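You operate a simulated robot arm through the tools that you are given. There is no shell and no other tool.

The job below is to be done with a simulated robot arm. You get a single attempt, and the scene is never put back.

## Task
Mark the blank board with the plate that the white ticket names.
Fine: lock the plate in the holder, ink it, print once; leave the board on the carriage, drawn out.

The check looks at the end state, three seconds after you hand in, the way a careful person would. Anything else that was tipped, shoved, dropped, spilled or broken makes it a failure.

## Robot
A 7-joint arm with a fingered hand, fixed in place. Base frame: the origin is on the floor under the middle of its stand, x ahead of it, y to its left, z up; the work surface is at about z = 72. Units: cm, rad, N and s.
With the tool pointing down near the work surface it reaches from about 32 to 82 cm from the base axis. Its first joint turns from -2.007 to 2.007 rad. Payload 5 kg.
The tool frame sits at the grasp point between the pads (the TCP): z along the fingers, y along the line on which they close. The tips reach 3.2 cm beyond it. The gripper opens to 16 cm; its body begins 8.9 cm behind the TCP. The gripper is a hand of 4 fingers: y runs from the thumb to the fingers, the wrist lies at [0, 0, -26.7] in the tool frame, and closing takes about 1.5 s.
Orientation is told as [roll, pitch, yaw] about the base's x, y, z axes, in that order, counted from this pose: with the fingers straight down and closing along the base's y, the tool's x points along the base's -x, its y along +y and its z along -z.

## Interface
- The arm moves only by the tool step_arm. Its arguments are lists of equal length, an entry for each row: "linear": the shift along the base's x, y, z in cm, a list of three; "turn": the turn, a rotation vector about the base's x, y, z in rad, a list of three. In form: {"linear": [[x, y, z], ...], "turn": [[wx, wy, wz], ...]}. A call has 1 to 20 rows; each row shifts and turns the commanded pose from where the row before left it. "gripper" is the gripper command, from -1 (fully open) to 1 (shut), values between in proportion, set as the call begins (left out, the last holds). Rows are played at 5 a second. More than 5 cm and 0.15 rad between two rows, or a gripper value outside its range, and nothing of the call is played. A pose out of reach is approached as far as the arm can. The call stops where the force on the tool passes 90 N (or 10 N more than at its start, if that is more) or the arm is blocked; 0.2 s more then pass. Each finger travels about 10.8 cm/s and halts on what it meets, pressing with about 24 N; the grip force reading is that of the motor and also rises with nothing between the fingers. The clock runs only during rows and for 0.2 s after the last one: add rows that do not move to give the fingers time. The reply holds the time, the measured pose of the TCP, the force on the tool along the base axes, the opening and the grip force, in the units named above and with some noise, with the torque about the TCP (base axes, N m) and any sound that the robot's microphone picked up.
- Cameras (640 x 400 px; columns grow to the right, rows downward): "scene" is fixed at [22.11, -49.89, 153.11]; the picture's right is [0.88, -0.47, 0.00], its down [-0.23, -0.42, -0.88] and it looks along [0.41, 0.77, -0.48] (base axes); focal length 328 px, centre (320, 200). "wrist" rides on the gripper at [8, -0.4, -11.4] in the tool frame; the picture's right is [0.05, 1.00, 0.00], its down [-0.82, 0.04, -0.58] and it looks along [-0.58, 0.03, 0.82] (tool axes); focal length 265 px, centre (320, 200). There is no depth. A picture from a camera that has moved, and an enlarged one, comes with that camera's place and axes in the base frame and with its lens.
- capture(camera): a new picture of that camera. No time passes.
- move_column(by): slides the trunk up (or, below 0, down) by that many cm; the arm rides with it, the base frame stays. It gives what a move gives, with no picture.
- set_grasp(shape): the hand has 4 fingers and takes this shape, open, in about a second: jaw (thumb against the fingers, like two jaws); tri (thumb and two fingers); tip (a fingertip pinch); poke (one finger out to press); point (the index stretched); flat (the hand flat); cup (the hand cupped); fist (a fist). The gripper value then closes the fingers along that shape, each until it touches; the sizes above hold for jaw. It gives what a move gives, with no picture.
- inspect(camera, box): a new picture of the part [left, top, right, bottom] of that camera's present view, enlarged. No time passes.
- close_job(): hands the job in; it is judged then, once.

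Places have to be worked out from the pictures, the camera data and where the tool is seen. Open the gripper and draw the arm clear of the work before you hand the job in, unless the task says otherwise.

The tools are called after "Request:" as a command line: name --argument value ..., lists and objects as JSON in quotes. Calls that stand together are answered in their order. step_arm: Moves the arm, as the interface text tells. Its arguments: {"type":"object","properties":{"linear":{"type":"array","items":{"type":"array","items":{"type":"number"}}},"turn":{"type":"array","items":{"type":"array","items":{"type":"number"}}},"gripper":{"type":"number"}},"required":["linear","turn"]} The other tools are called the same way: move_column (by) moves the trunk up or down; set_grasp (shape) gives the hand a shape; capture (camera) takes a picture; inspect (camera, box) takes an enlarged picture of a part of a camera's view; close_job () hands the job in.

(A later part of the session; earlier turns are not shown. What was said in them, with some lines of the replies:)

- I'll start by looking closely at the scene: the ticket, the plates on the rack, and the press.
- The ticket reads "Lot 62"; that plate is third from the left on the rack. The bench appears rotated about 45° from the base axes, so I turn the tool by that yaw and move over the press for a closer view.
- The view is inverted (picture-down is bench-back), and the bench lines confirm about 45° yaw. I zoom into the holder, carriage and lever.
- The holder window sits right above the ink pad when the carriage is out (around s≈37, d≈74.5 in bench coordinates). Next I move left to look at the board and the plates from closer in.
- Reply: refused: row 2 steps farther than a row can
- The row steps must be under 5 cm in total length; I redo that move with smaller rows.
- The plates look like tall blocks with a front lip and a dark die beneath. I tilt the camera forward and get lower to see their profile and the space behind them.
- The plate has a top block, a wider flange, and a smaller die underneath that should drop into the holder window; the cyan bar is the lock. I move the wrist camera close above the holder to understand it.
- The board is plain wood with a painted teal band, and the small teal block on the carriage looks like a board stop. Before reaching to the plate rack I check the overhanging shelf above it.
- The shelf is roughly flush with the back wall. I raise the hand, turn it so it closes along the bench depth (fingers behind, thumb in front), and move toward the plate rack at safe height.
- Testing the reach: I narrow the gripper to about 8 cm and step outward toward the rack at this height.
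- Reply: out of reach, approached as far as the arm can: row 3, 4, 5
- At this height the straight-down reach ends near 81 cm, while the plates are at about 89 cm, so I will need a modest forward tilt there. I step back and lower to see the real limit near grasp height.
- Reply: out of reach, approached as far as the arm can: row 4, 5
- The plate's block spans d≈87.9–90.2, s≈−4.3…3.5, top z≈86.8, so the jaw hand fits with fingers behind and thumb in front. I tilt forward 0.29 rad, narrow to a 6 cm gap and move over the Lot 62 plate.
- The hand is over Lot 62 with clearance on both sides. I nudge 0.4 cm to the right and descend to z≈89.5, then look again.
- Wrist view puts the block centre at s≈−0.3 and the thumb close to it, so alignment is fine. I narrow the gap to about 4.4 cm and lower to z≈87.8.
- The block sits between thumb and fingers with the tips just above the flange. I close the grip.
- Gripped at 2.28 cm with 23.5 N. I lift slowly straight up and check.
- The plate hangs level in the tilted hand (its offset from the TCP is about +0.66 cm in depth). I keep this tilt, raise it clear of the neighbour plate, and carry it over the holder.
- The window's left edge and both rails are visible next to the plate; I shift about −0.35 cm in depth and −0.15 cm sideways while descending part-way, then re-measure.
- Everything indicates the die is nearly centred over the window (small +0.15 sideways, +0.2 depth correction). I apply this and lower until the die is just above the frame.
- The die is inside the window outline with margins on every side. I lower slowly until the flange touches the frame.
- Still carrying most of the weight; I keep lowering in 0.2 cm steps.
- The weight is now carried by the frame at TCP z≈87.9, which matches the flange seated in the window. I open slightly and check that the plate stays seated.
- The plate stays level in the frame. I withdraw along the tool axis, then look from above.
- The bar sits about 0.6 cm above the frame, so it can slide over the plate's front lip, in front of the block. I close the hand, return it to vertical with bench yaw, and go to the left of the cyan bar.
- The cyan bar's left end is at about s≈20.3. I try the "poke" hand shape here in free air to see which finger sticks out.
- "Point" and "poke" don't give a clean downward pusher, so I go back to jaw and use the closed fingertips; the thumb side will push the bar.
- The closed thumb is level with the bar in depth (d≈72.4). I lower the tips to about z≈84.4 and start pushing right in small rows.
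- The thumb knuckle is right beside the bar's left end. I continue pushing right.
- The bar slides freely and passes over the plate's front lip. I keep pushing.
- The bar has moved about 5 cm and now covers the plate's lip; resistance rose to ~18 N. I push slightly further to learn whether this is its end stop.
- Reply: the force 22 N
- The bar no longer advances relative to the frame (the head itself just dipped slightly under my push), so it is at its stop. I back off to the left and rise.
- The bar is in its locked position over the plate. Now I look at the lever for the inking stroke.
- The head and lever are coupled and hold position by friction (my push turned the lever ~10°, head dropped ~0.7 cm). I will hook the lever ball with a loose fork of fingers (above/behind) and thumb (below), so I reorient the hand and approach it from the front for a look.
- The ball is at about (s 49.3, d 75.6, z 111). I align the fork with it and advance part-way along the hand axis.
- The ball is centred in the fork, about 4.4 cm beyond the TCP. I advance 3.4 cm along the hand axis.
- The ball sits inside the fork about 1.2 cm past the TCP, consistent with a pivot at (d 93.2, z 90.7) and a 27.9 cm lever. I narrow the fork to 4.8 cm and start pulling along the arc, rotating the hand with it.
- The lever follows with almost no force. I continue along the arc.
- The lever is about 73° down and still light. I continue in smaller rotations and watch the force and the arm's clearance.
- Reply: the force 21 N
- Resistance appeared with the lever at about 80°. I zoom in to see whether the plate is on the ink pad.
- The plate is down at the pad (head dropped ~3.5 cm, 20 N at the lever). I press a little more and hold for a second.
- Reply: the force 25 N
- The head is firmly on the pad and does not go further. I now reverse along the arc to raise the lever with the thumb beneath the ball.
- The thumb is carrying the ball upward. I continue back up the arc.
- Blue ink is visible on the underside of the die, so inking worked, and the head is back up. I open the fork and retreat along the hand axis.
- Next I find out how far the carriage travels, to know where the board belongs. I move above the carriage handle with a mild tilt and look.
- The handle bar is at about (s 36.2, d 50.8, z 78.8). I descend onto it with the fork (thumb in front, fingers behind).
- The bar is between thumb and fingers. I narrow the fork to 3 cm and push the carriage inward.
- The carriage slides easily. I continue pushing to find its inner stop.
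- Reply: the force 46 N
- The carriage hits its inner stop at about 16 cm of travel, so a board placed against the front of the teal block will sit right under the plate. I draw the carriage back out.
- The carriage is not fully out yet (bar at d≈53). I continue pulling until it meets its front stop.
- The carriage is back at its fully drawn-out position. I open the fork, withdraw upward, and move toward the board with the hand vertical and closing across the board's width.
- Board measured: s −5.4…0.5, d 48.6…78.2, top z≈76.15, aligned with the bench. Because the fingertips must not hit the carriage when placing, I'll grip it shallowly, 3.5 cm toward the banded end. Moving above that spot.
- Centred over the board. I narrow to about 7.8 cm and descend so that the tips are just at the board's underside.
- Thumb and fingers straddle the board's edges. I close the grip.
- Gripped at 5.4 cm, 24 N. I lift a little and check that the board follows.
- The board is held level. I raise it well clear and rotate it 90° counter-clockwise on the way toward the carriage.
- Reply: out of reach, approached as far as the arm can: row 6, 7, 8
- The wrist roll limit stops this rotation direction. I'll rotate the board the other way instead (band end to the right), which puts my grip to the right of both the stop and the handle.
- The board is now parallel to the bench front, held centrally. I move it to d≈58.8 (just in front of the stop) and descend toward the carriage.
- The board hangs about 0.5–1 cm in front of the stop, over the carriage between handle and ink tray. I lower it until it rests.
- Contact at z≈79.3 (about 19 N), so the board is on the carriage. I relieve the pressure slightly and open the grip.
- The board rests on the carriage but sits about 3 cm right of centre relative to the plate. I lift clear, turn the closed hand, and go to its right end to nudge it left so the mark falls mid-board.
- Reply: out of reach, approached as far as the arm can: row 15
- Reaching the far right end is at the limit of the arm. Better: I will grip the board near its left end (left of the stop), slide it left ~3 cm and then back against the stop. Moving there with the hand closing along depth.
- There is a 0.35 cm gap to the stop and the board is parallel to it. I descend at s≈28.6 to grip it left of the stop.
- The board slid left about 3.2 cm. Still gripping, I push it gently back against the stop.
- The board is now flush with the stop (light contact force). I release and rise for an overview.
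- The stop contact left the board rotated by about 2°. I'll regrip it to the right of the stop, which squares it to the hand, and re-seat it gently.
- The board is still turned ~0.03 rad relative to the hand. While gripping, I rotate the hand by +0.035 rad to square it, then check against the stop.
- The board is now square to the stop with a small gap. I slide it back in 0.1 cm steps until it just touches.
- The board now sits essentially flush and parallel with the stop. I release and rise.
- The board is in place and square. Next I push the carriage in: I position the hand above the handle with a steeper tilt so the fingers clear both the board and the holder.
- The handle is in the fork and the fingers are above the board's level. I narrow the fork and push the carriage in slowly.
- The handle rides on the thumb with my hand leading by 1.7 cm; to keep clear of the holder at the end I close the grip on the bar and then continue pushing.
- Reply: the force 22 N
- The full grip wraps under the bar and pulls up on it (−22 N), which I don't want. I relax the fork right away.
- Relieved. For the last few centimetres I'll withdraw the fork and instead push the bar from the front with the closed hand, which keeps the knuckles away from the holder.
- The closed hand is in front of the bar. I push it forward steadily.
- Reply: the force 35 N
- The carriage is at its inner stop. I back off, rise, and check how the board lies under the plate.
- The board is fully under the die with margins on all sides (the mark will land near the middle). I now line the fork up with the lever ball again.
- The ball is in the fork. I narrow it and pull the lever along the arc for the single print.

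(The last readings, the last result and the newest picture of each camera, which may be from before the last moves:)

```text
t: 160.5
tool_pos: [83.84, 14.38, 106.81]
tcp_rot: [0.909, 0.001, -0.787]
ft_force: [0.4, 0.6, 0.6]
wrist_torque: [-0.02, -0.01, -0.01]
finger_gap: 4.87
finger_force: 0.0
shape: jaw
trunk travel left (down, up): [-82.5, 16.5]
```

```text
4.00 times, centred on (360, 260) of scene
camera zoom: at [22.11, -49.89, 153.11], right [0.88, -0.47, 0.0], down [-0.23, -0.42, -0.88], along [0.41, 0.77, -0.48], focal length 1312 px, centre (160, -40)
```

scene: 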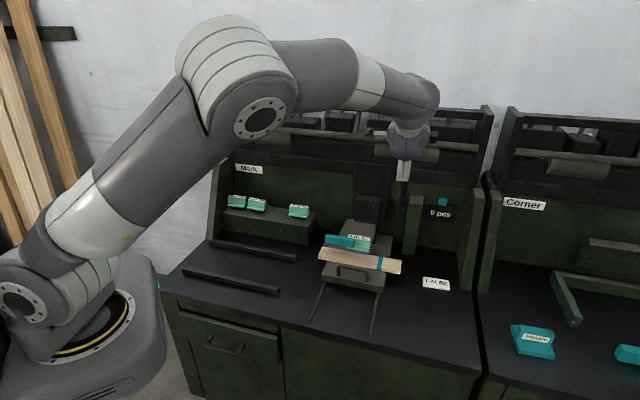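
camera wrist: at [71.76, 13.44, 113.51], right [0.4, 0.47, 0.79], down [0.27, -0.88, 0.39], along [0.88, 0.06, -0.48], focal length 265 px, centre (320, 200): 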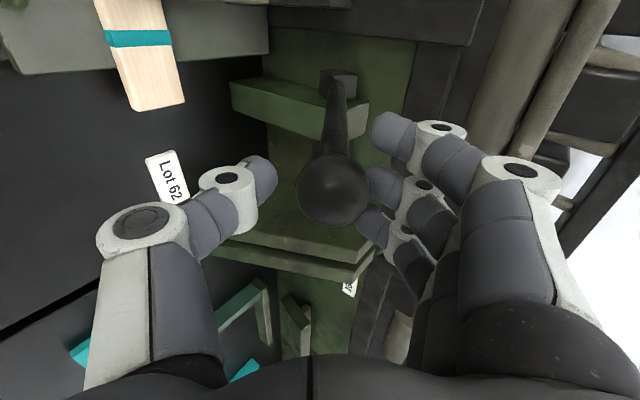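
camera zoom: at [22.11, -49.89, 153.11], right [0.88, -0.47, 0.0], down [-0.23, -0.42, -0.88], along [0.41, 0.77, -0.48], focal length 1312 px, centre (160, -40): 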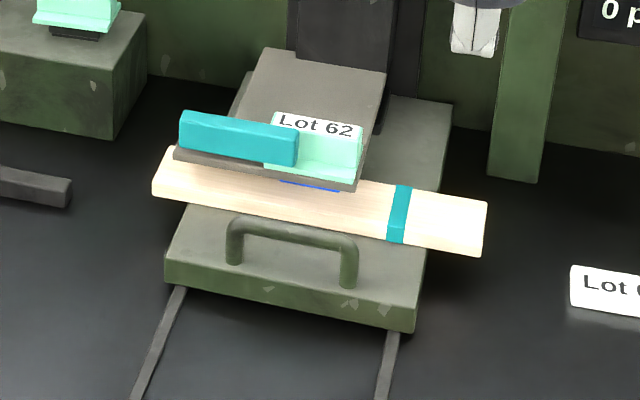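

Light and smooth. I continue down the arc.

Request:
step_arm --linear '[[-0.615, -0.615, -1.33], [-0.56, -0.56, -1.38], [-0.51, -0.51, -1.42], [-0.453, -0.453, -1.46], [-0.396, -0.396, -1.49], [-0.332, -0.332, -1.52], [0, 0, 0]]' --turn '[[0.0216, -0.0216, 0], [0.0216, -0.0216, 0], [0.0216, -0.0216, 0], [0.0216, -0.0216, 0], [0.0216, -0.0216, 0], [0.0216, -0.0216, 0], [0, 0, 0]]'

Request:
capture --camera "wrist"

Request:
capture --camera "scene"

```text
t: 162.1
tool_pos: [81.07, 11.31, 98.23]
tcp_rot: [1.094, 0.001, -0.787]
ft_force: [0.6, 0.6, 0.2]
wrist_torque: [-0.04, 0.03, 0.05]
finger_gap: 4.9
finger_force: 0.0
shape: jaw
trunk travel left (down, up): [-82.5, 16.5]
```

```text
taken
camera wrist: at [68.27, 9.78, 103.11], right [0.29, 0.36, 0.89], down [0.23, -0.93, 0.3], along [0.93, 0.11, -0.35], focal length 265 px, centre (320, 200)
```

wrist: 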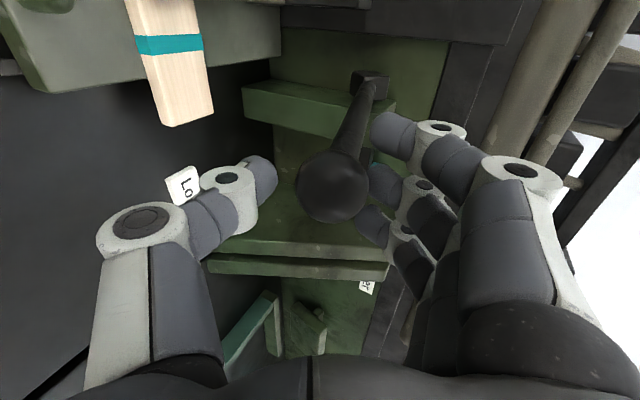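

```text
taken
```

scene: 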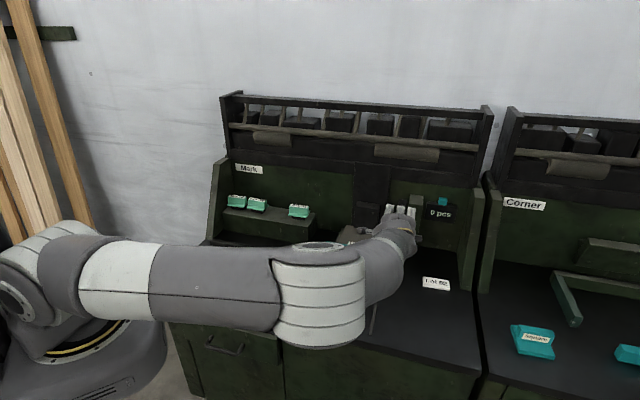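

Request:
step_arm --linear '[[-0.27, -0.27, -1.48], [-0.21, -0.21, -1.55], [-0.15, -0.15, -1.56], [-0.09, -0.09, -1.57], [-0.04, -0.04, -1.57], [0, 0, 0]]' --turn '[[0.0141, -0.0141, 0], [0.0141, -0.0141, 0], [0.0141, -0.0141, 0], [0.0141, -0.0141, 0], [0.0141, -0.0141, 0], [0, 0, 0]]'

Request:
capture --camera "wrist"

Request:
inspect --camera "scene" --box '[300, 190, 440, 300]'

```text
t: 163.5
tool_pos: [80.13, 10.59, 90.82]
tcp_rot: [1.2, -0.002, -0.789]
ft_force: [4.7, 2.9, 29.3]
wrist_torque: [0.46, -0.42, 0.0]
finger_gap: 6.25
finger_force: 0.1
shape: jaw
trunk travel left (down, up): [-82.5, 16.5]
```

```text
taken
camera wrist: at [67.01, 8.63, 94.66], right [0.22, 0.29, 0.93], down [0.2, -0.95, 0.25], along [0.95, 0.13, -0.27], focal length 265 px, centre (320, 200)
```

wrist: 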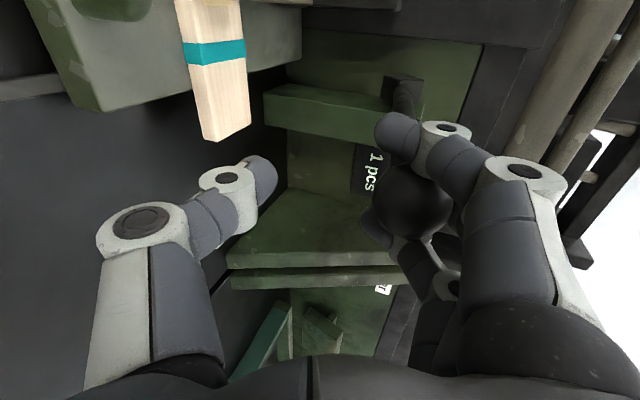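

```text
3.64 times, centred on (370, 245) of scene
camera zoom: at [22.11, -49.89, 153.11], right [0.88, -0.47, 0.0], down [-0.23, -0.42, -0.88], along [0.41, 0.77, -0.48], focal length 1192 px, centre (138, 36)
```

zoom: 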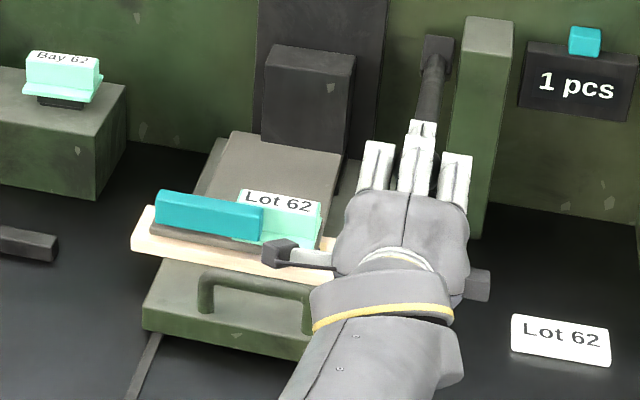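

The counter shows "1 pcs": the print is made. I raise the lever back along the same arc.

Request:
step_arm --linear '[[0.04, 0.04, 1.57], [0.09, 0.09, 1.57], [0.15, 0.15, 1.56], [0.21, 0.21, 1.55], [0.27, 0.27, 1.48], [0.332, 0.332, 1.52], [0.396, 0.396, 1.49], [0.453, 0.453, 1.46], [0.51, 0.51, 1.42], [0.56, 0.56, 1.38], [0.615, 0.615, 1.33], [0, 0, 0]]' --turn '[[-0.0141, 0.0141, 0], [-0.0141, 0.0141, 0], [-0.0141, 0.0141, 0], [-0.0141, 0.0141, 0], [-0.0141, 0.0141, 0], [-0.0216, 0.0216, 0], [-0.0216, 0.0216, 0], [-0.0216, 0.0216, 0], [-0.0216, 0.0216, 0], [-0.0216, 0.0216, 0], [-0.0216, 0.0216, 0], [0, 0, 0]]'

Request:
capture --camera "wrist"

Request:
capture --camera "scene"

```text
t: 166.1
tool_pos: [84.01, 14.29, 106.8]
tcp_rot: [0.908, 0.0, -0.788]
ft_force: [-1.3, -1.1, -0.9]
wrist_torque: [-0.1, 0.04, 0.01]
finger_gap: 5.02
finger_force: 0.1
shape: jaw
trunk travel left (down, up): [-82.5, 16.5]
```

```text
taken
camera wrist: at [71.87, 13.35, 113.48], right [0.4, 0.47, 0.79], down [0.27, -0.88, 0.39], along [0.88, 0.06, -0.48], focal length 265 px, centre (320, 200)
```

wrist: 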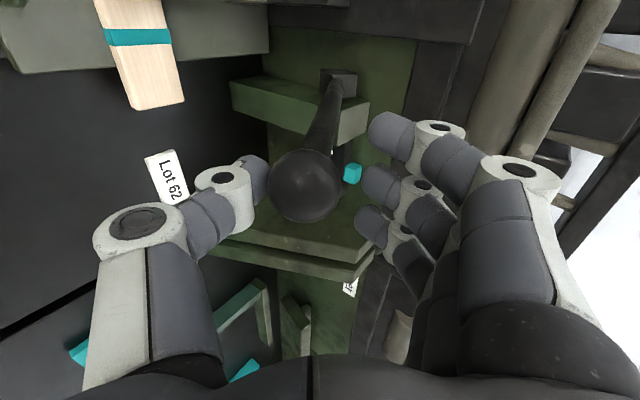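

```text
taken
```

scene: 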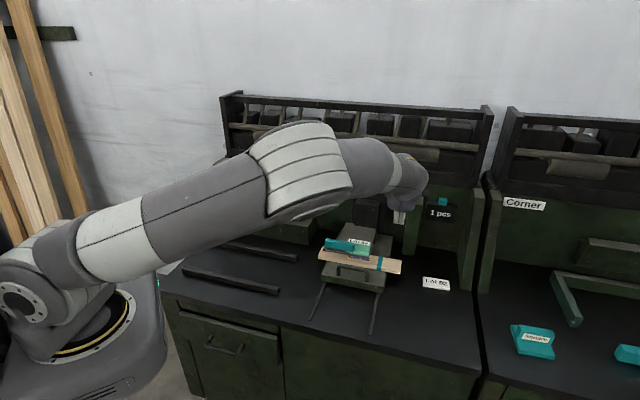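

Request:
step_arm --linear '[[0.665, 0.665, 1.28], [0.715, 0.715, 1.23], [0.765, 0.765, 1.17], [0.81, 0.81, 1.11], [0.835, 0.835, 1.02], [0.87, 0.87, 0.95], [0.905, 0.905, 0.89], [0.3, 0.3, 0.25], [0, 0, 0]]' --turn '[[-0.0216, 0.0216, 0], [-0.0216, 0.0216, 0], [-0.0216, 0.0216, 0], [-0.0216, 0.0216, 0], [0, 0, 0], [0, 0, 0], [0, 0, 0], [0, 0, 0], [0, 0, 0]]'

Request:
inspect --camera "scene" --box '[300, 200, 440, 310]'

Request:
capture --camera "wrist"

```text
t: 168.1
tool_pos: [89.93, 20.02, 114.69]
tcp_rot: [0.786, -0.001, -0.787]
ft_force: [-2.8, -1.1, -1.5]
wrist_torque: [-0.04, 0.04, 0.0]
finger_gap: 5.03
finger_force: 0.1
shape: jaw
trunk travel left (down, up): [-82.5, 16.5]
```

```text
3.64 times, centred on (370, 255) of scene
camera zoom: at [22.11, -49.89, 153.11], right [0.88, -0.47, 0.0], down [-0.23, -0.42, -0.88], along [0.41, 0.77, -0.48], focal length 1192 px, centre (138, 0)
```

zoom: 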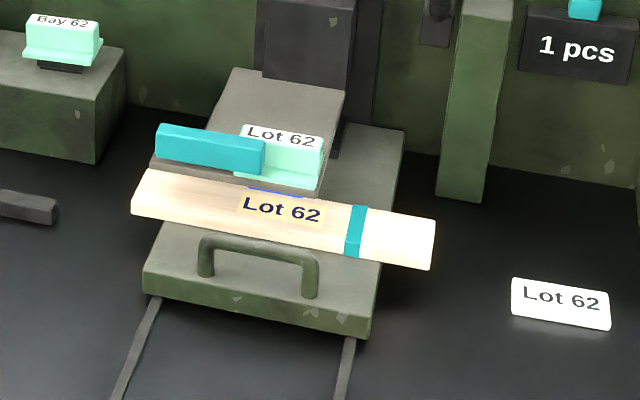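

```text
taken
camera wrist: at [78.33, 19.77, 122.45], right [0.46, 0.53, 0.71], down [0.31, -0.85, 0.44], along [0.83, 0.01, -0.56], focal length 265 px, centre (320, 200)
```

wrist: 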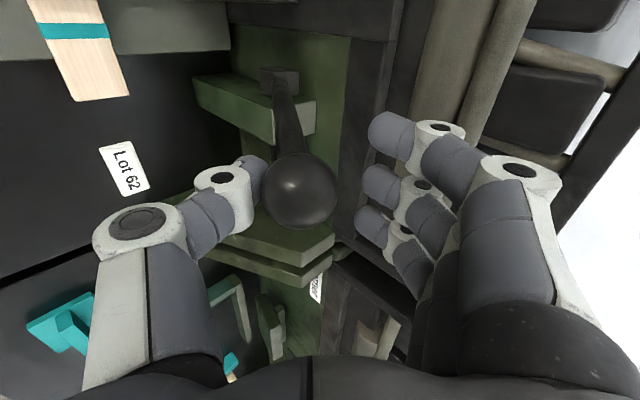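

"Lot 62" is printed cleanly on the board. I nudge the lever fully up, open the fork, and withdraw.

Request:
step_arm --linear '[[0.5, 0.5, 0.45], [0, 0, 0]]' --turn '[[0, 0, 0], [0, 0, 0]]'

Request:
step_arm --linear '[[0, 0, 0], [0, 0, 0], [-0.5, -0.5, 0.7], [-1, -1, 1.4], [-1.3, -1.3, 1.8], [-1.3, -1.3, 1.8], [-1.3, -1.3, 1.5], [0, 0, 0]]' --turn '[[0, 0, 0], [0, 0, 0], [0, 0, 0], [0, 0, 0], [0, 0, 0], [0, 0, 0], [0, 0, 0], [0, 0, 0]]' --gripper 0.1

Request:
inspect --camera "scene" --box '[318, 220, 408, 280]'

Request:
capture --camera "scene"

```text
t: 168.7
tool_pos: [90.31, 20.49, 115.14]
tcp_rot: [0.786, -0.001, -0.788]
ft_force: [-1.7, -1.7, -1.3]
wrist_torque: [-0.02, 0.04, -0.01]
finger_gap: 4.99
finger_force: 0.1
shape: jaw
trunk travel left (down, up): [-82.5, 16.5]
```

```text
t: 170.5
tool_pos: [84.92, 15.04, 122.43]
tcp_rot: [0.785, 0.001, -0.787]
ft_force: [-0.1, 0.0, -0.2]
wrist_torque: [-0.03, -0.02, 0.03]
finger_gap: 7.13
finger_force: 0.2
shape: jaw
trunk travel left (down, up): [-82.5, 16.5]
```

```text
6.67 times, centred on (363, 250) of scene
camera zoom: at [22.11, -49.89, 153.11], right [0.88, -0.47, 0.0], down [-0.23, -0.42, -0.88], along [0.41, 0.77, -0.48], focal length 2186 px, centre (33, -133)
```

zoom: 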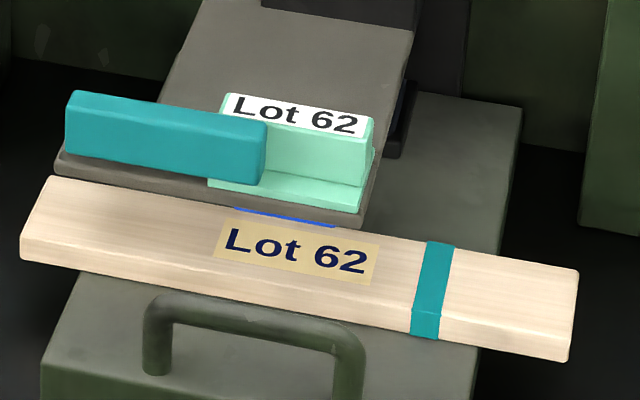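

```text
taken
```

scene: 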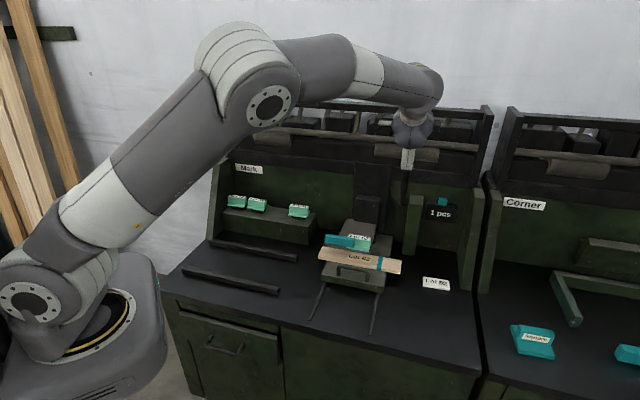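

The print reads "Lot 62" on the board. Now I go back to the handle to draw the carriage out.

Request:
step_arm --linear '[[-2.4, -0.5, -2.5], [-2.4, -0.5, -3], [-2.4, -0.2, -3.5], [-2.4, 0.0, -3.5], [-2.4, 0.1, -3.5], [-2.4, 0.2, -3.5], [-2.4, 0.3, -3.5], [-2.4, 0.3, -3.5], [0, 0, 0]]' --turn '[[0, 0, 0], [-0.0825, 0.0825, 0], [-0.0825, 0.0825, 0], [0, 0, 0], [0, 0, 0], [0, 0, 0], [0, 0, 0], [0, 0, 0], [0, 0, 0]]' --gripper 0.6

Request:
capture --camera "wrist"

Request:
inspect --camera "scene" --box '[290, 200, 430, 320]'

```text
t: 172.5
tool_pos: [65.56, 14.8, 96.17]
tcp_rot: [0.554, -0.001, -0.789]
ft_force: [-0.8, -0.4, -0.4]
wrist_torque: [0.02, -0.01, 0.02]
finger_gap: 3.25
finger_force: 0.0
shape: jaw
trunk travel left (down, up): [-82.5, 16.5]
```

```text
taken
camera wrist: at [55.56, 16.04, 105.53], right [0.57, 0.64, 0.52], down [0.39, -0.77, 0.51], along [0.73, -0.09, -0.68], focal length 265 px, centre (320, 200)
```

wrist: 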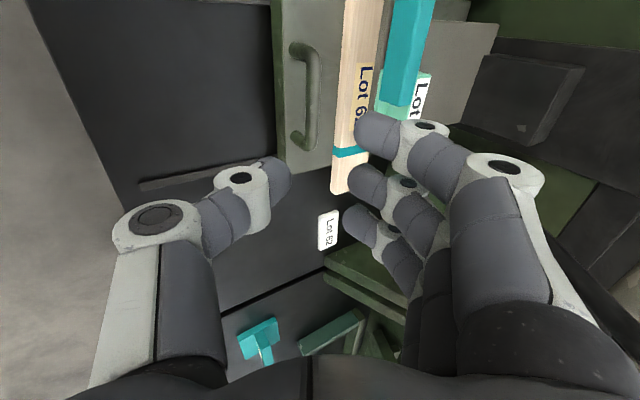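

```text
3.33 times, centred on (360, 260) of scene
camera zoom: at [22.11, -49.89, 153.11], right [0.88, -0.47, 0.0], down [-0.23, -0.42, -0.88], along [0.41, 0.77, -0.48], focal length 1093 px, centre (187, 0)
```

zoom: 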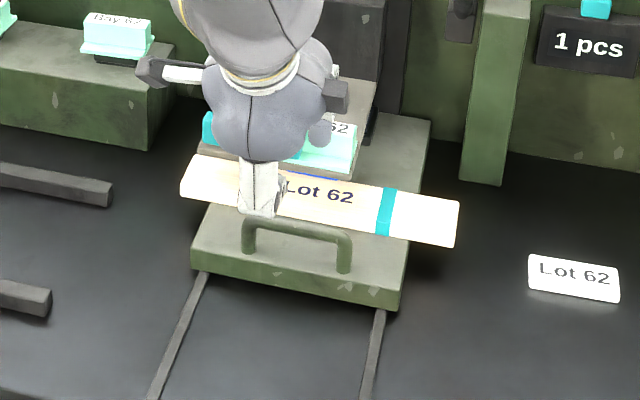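

Request:
step_arm --linear '[[1.1, 1.1, -2.55], [1.1, 1.1, -2.55], [1.1, 1.1, -2.55], [1.1, 1.1, -2.55], [0, 0, 0]]' --turn '[[0, 0, 0.002], [0, 0, 0.001], [0, 0, 0], [0, 0, 0], [0, 0, 0]]'

Request:
capture --camera "wrist"

```text
t: 173.7
tool_pos: [70.23, 19.2, 85.68]
tcp_rot: [0.553, -0.001, -0.786]
ft_force: [-0.7, 0.2, -0.3]
wrist_torque: [-0.03, -0.04, 0.0]
finger_gap: 3.26
finger_force: 0.1
shape: jaw
trunk travel left (down, up): [-82.5, 16.5]
```

```text
taken
camera wrist: at [60.12, 20.41, 95.11], right [0.56, 0.64, 0.52], down [0.39, -0.77, 0.51], along [0.73, -0.09, -0.68], focal length 265 px, centre (320, 200)
```

wrist: 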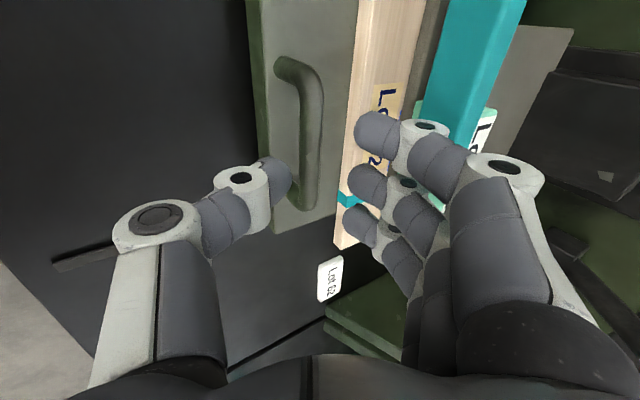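

Request:
step_arm --linear '[[-0.25, -0.25, -0.2], [0.57, 0.57, -1.3], [0.57, 0.57, -1.3], [0.57, 0.57, -1.3], [0.55, 0.55, -1.25], [0, 0, 0]]' --turn '[[0, 0, 0], [0, 0, 0], [0, 0, 0], [0, 0, 0], [0, 0, 0], [0, 0, 0]]'

Request:
capture --camera "wrist"

```text
t: 175.1
tool_pos: [71.99, 21.26, 80.18]
tcp_rot: [0.552, -0.002, -0.784]
ft_force: [0.2, 0.3, -0.6]
wrist_torque: [-0.01, 0.02, -0.01]
finger_gap: 3.25
finger_force: 0.1
shape: jaw
trunk travel left (down, up): [-82.5, 16.5]
```

```text
taken
camera wrist: at [62.02, 22.4, 89.77], right [0.56, 0.64, 0.52], down [0.39, -0.77, 0.51], along [0.73, -0.09, -0.68], focal length 265 px, centre (320, 200)
```

wrist: 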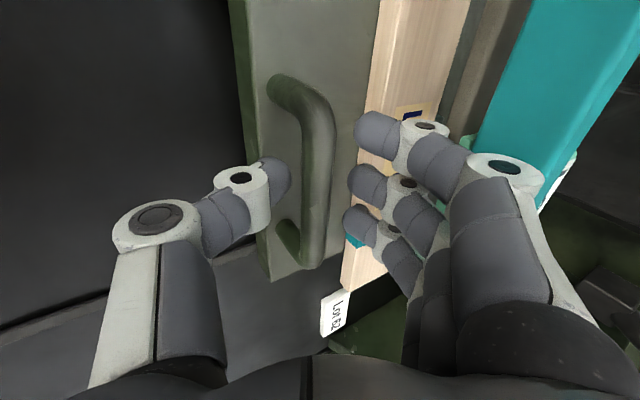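

The bar is in the fork again. I draw the carriage out slowly.

Request:
step_arm --linear '[[-0.2, -0.2, 0], [-0.3, -0.3, 0], [-0.4, -0.4, 0], [-0.5, -0.5, 0], [-0.55, -0.55, 0], [-0.55, -0.55, 0], [-0.55, -0.55, 0], [-0.55, -0.55, 0], [-0.55, -0.55, 0], [-0.55, -0.55, 0], [-0.55, -0.55, 0], [-0.55, -0.55, 0], [-0.55, -0.55, 0], [-0.45, -0.45, 0], [-0.3, -0.3, 0], [-0.2, -0.2, 0], [0, 0, 0]]' --turn '[[0, 0, 0], [0, 0, 0], [0, 0, 0], [0, 0, 0], [0, 0, 0], [0, 0, 0], [0, 0, 0], [0, 0, 0], [0, 0, 0], [0, 0, 0], [0, 0, 0], [0, 0, 0], [0, 0, 0], [0, 0, 0], [0, 0, 0], [0, 0, 0], [0, 0, 0]]'

Request:
capture --camera "wrist"

Request:
inspect --camera "scene" --box '[290, 210, 430, 330]'

```text
t: 178.7
tool_pos: [64.72, 13.86, 80.27]
tcp_rot: [0.554, 0.0, -0.785]
ft_force: [1.4, -0.1, 0.3]
wrist_torque: [0.0, 0.01, -0.03]
finger_gap: 3.25
finger_force: 0.1
shape: jaw
trunk travel left (down, up): [-82.5, 16.5]
```

```text
taken
camera wrist: at [54.73, 15.16, 89.77], right [0.56, 0.64, 0.52], down [0.39, -0.76, 0.51], along [0.73, -0.09, -0.68], focal length 265 px, centre (320, 200)
```

wrist: 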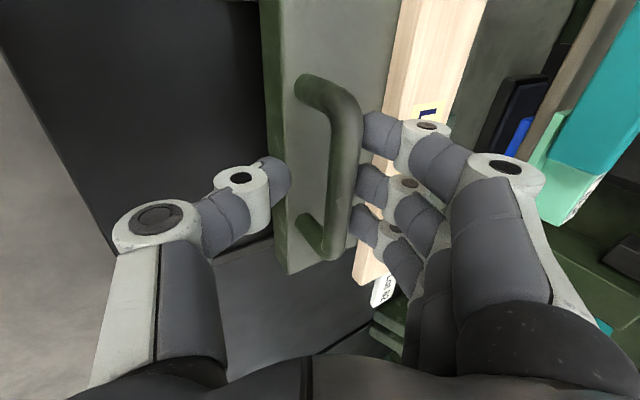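

```text
3.33 times, centred on (360, 270) of scene
camera zoom: at [22.11, -49.89, 153.11], right [0.88, -0.47, 0.0], down [-0.23, -0.42, -0.88], along [0.41, 0.77, -0.48], focal length 1093 px, centre (187, -33)
```

zoom: 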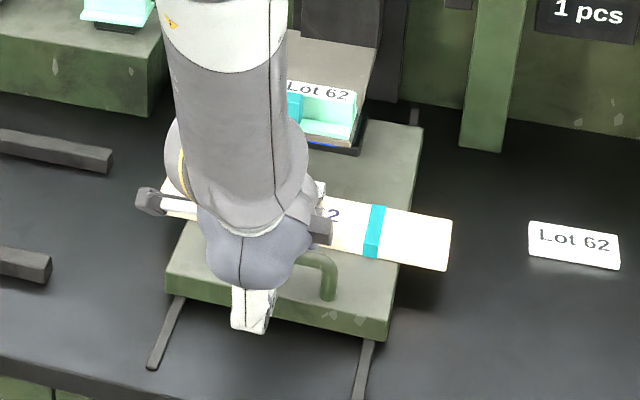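

Request:
step_arm --linear '[[-0.3, -0.3, 0], [-0.4, -0.4, 0], [-0.5, -0.5, 0], [-0.5, -0.5, 0], [-0.5, -0.5, 0], [-0.5, -0.5, 0], [-0.5, -0.5, 0], [-0.4, -0.4, 0], [-0.35, -0.35, 0], [-0.3, -0.3, 0], [-0.25, -0.25, 0], [-0.2, -0.2, 0], [-0.2, -0.2, 0], [0, 0, 0]]' --turn '[[0, 0, 0], [0, 0, 0], [0, 0, 0], [0, 0, 0], [0, 0, 0], [0, 0, 0], [0, 0, 0], [0, 0, 0], [0, 0, 0], [0, 0, 0], [0, 0, 0], [0, 0, 0], [0, 0, 0], [0, 0, 0]]'

Request:
capture --camera "wrist"

Request:
inspect --camera "scene" --box '[290, 220, 410, 340]'

```text
t: 181.7
tool_pos: [59.9, 9.03, 80.14]
tcp_rot: [0.553, 0.001, -0.784]
ft_force: [0.2, 0.3, -0.7]
wrist_torque: [0.0, 0.0, 0.02]
finger_gap: 3.23
finger_force: 0.1
shape: jaw
trunk travel left (down, up): [-82.5, 16.5]
```

```text
taken
camera wrist: at [49.81, 10.24, 89.69], right [0.56, 0.64, 0.52], down [0.39, -0.77, 0.51], along [0.73, -0.09, -0.68], focal length 265 px, centre (320, 200)
```

wrist: 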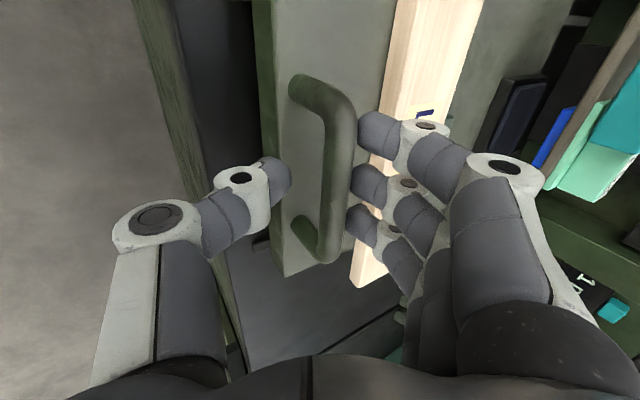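

```text
3.33 times, centred on (350, 280) of scene
camera zoom: at [22.11, -49.89, 153.11], right [0.88, -0.47, 0.0], down [-0.23, -0.42, -0.88], along [0.41, 0.77, -0.48], focal length 1093 px, centre (220, -67)
```

zoom: 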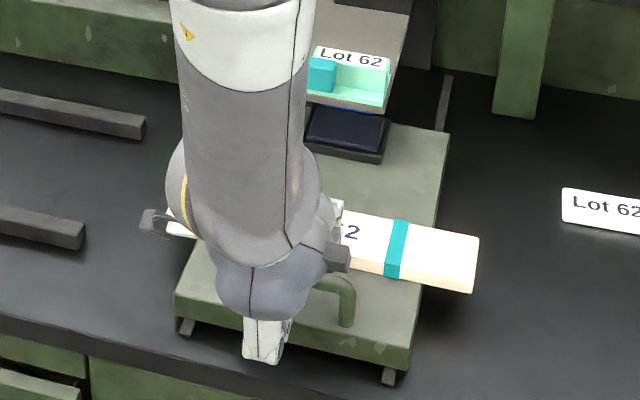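

The carriage is fully drawn out again with the board on it. I centre the fork off the bar and withdraw upward.

Request:
step_arm --linear '[[0.4, 0.4, 0], [0.2, 0.2, 0], [-0.37, -0.37, 0.85], [-0.56, -0.56, 1.28], [-0.74, -0.74, 1.7], [-0.74, -0.74, 1.7], [-0.9, -0.9, 2.1], [-0.9, -0.9, 3], [-1, -1, 4], [0, 0, 4], [0, 0, 0]]' --turn '[[0, 0, 0], [0, 0, 0], [0, 0, 0], [0, 0, 0], [0, 0, 0], [0, 0, 0], [0, 0, 0], [0, 0, 0], [0, 0, 0], [0, 0, 0], [0, 0, 0]]'

Request:
capture --camera "scene"

Request:
capture --camera "wrist"

```text
t: 184.1
tool_pos: [55.14, 4.23, 98.91]
tcp_rot: [0.553, -0.001, -0.785]
ft_force: [0.0, -0.9, 1.0]
wrist_torque: [0.01, 0.0, -0.05]
finger_gap: 3.22
finger_force: 0.1
shape: jaw
trunk travel left (down, up): [-82.5, 16.5]
```

```text
taken
```

scene: 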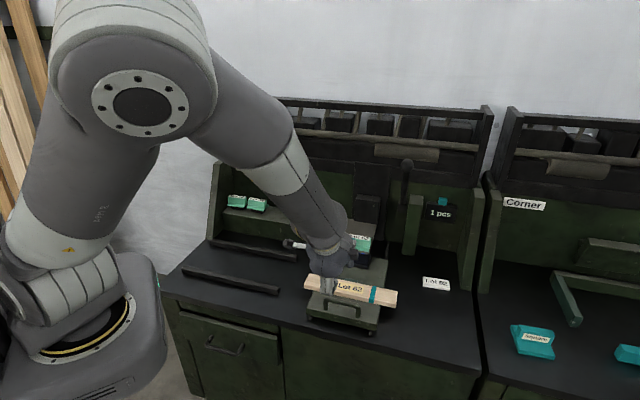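

```text
taken
camera wrist: at [45.18, 5.54, 108.46], right [0.56, 0.64, 0.52], down [0.39, -0.77, 0.51], along [0.73, -0.09, -0.68], focal length 265 px, centre (320, 200)
```

wrist: 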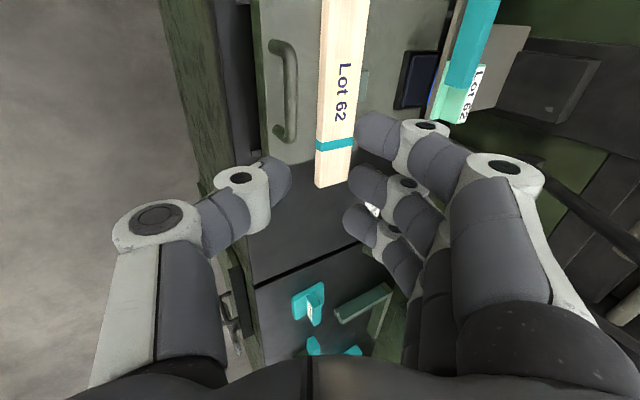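

I untilt, raise the arm, open the hand, and move it clear to the left for a final inspection.

Request:
step_arm --linear '[[0, 0, 4], [0, 0, 4], [0, 0, 4], [0, 0, 4], [0, 0, 4], [0, 0, 4], [-0.9, 3.6, 0.5], [-0.9, 3.6, 0.5], [-0.9, 3.6, 0.5], [-0.9, 3.6, 0.5], [-0.9, 3.6, 0.5], [-0.9, 3.6, 0.5], [-0.9, 3.6, 0.5], [-0.9, 3.6, 0.5], [0, 0, 0]]' --turn '[[0, 0, 0], [-0.098, 0.098, 0], [-0.098, 0.098, 0], [-0.098, 0.098, 0], [-0.097, 0.097, 0], [0, 0, 0], [0, 0, 0.13], [0, 0, 0.13], [0, 0, 0.13], [0, 0, 0.13], [0, 0, 0.13], [0, 0, 0.13], [0, 0, 0], [0, 0, 0], [0, 0, 0]]' --gripper -1.0

Request:
capture --camera "scene"

Request:
inspect --camera "scene" --box '[290, 210, 450, 340]'

Request:
inspect --camera "scene" --box '[320, 260, 400, 310]'

```text
t: 187.3
tool_pos: [48.22, 33.2, 127.08]
tcp_rot: [0.002, 0.0, -0.004]
ft_force: [0.3, -0.9, -0.2]
wrist_torque: [0.04, -0.01, 0.0]
finger_gap: 15.96
finger_force: 0.1
shape: jaw
trunk travel left (down, up): [-82.5, 16.5]
```

```text
taken
```

scene: 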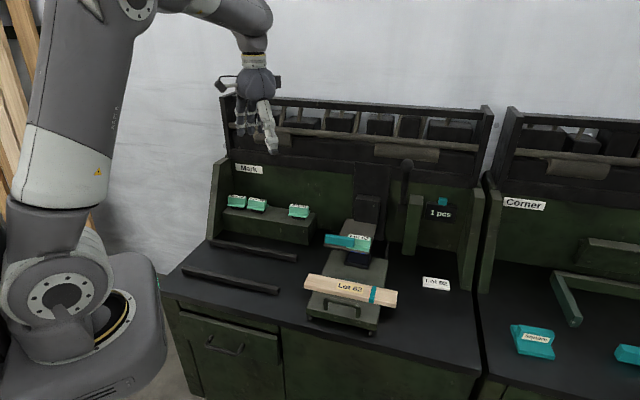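

```text
3.08 times, centred on (370, 275) of scene
camera zoom: at [22.11, -49.89, 153.11], right [0.88, -0.47, 0.0], down [-0.23, -0.42, -0.88], along [0.41, 0.77, -0.48], focal length 1009 px, centre (166, -31)
```

zoom: 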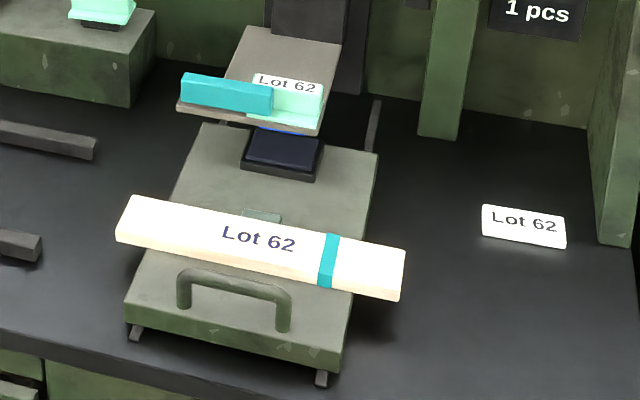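

```text
8.00 times, centred on (360, 285) of scene
camera zoom: at [22.11, -49.89, 153.11], right [0.88, -0.47, 0.0], down [-0.23, -0.42, -0.88], along [0.41, 0.77, -0.48], focal length 2623 px, centre (0, -480)
```

zoom: 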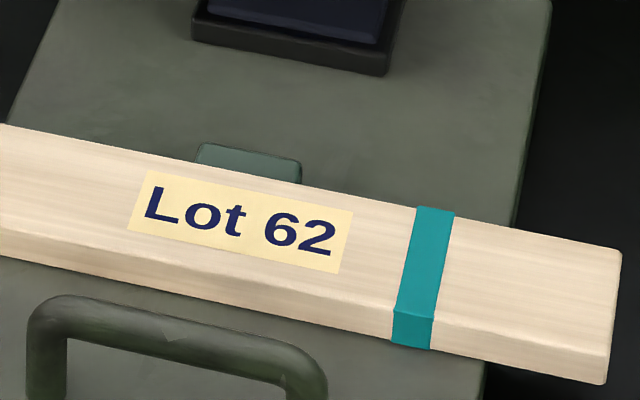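

All is in order: "Lot 62" is printed once on the board (counter 1), the board is on the drawn-out carriage, the plate is locked, the lever is up, and the other plates are undisturbed. The arm is clear with the hand open, so I hand in the job.

Request:
close_job

```text
The job is handed in.
```

The board is marked with "Lot 62", the plate the white ticket names, and I've handed the job in.

- **Plate:** Lot 62 is seated in the holder, and the cyan bar is slid to its stop to lock it.
- **Ink:** I inked it with one lever stroke while the carriage was drawn out. Blue ink showed on the underside of the plate afterward.
- **Print:** I made one print with the carriage pushed in, and the counter reads "1 pcs". The mark is legible and square on the board, near the middle and clear of the teal band.
- **End state:** The board is on the carriage, which is fully drawn out, and the lever is up. The arm is clear with the hand open.

- **Board position:** I placed the board crosswise against the front of the teal stop, with the band end to the right. The task did not say which way round it should go or how far along the mark should sit.
- **Extra carriage stroke:** I pushed the carriage in and out once while it was empty, to find how far it travels.

In the last pictures the other plates, the ticket and the supports looked undisturbed.
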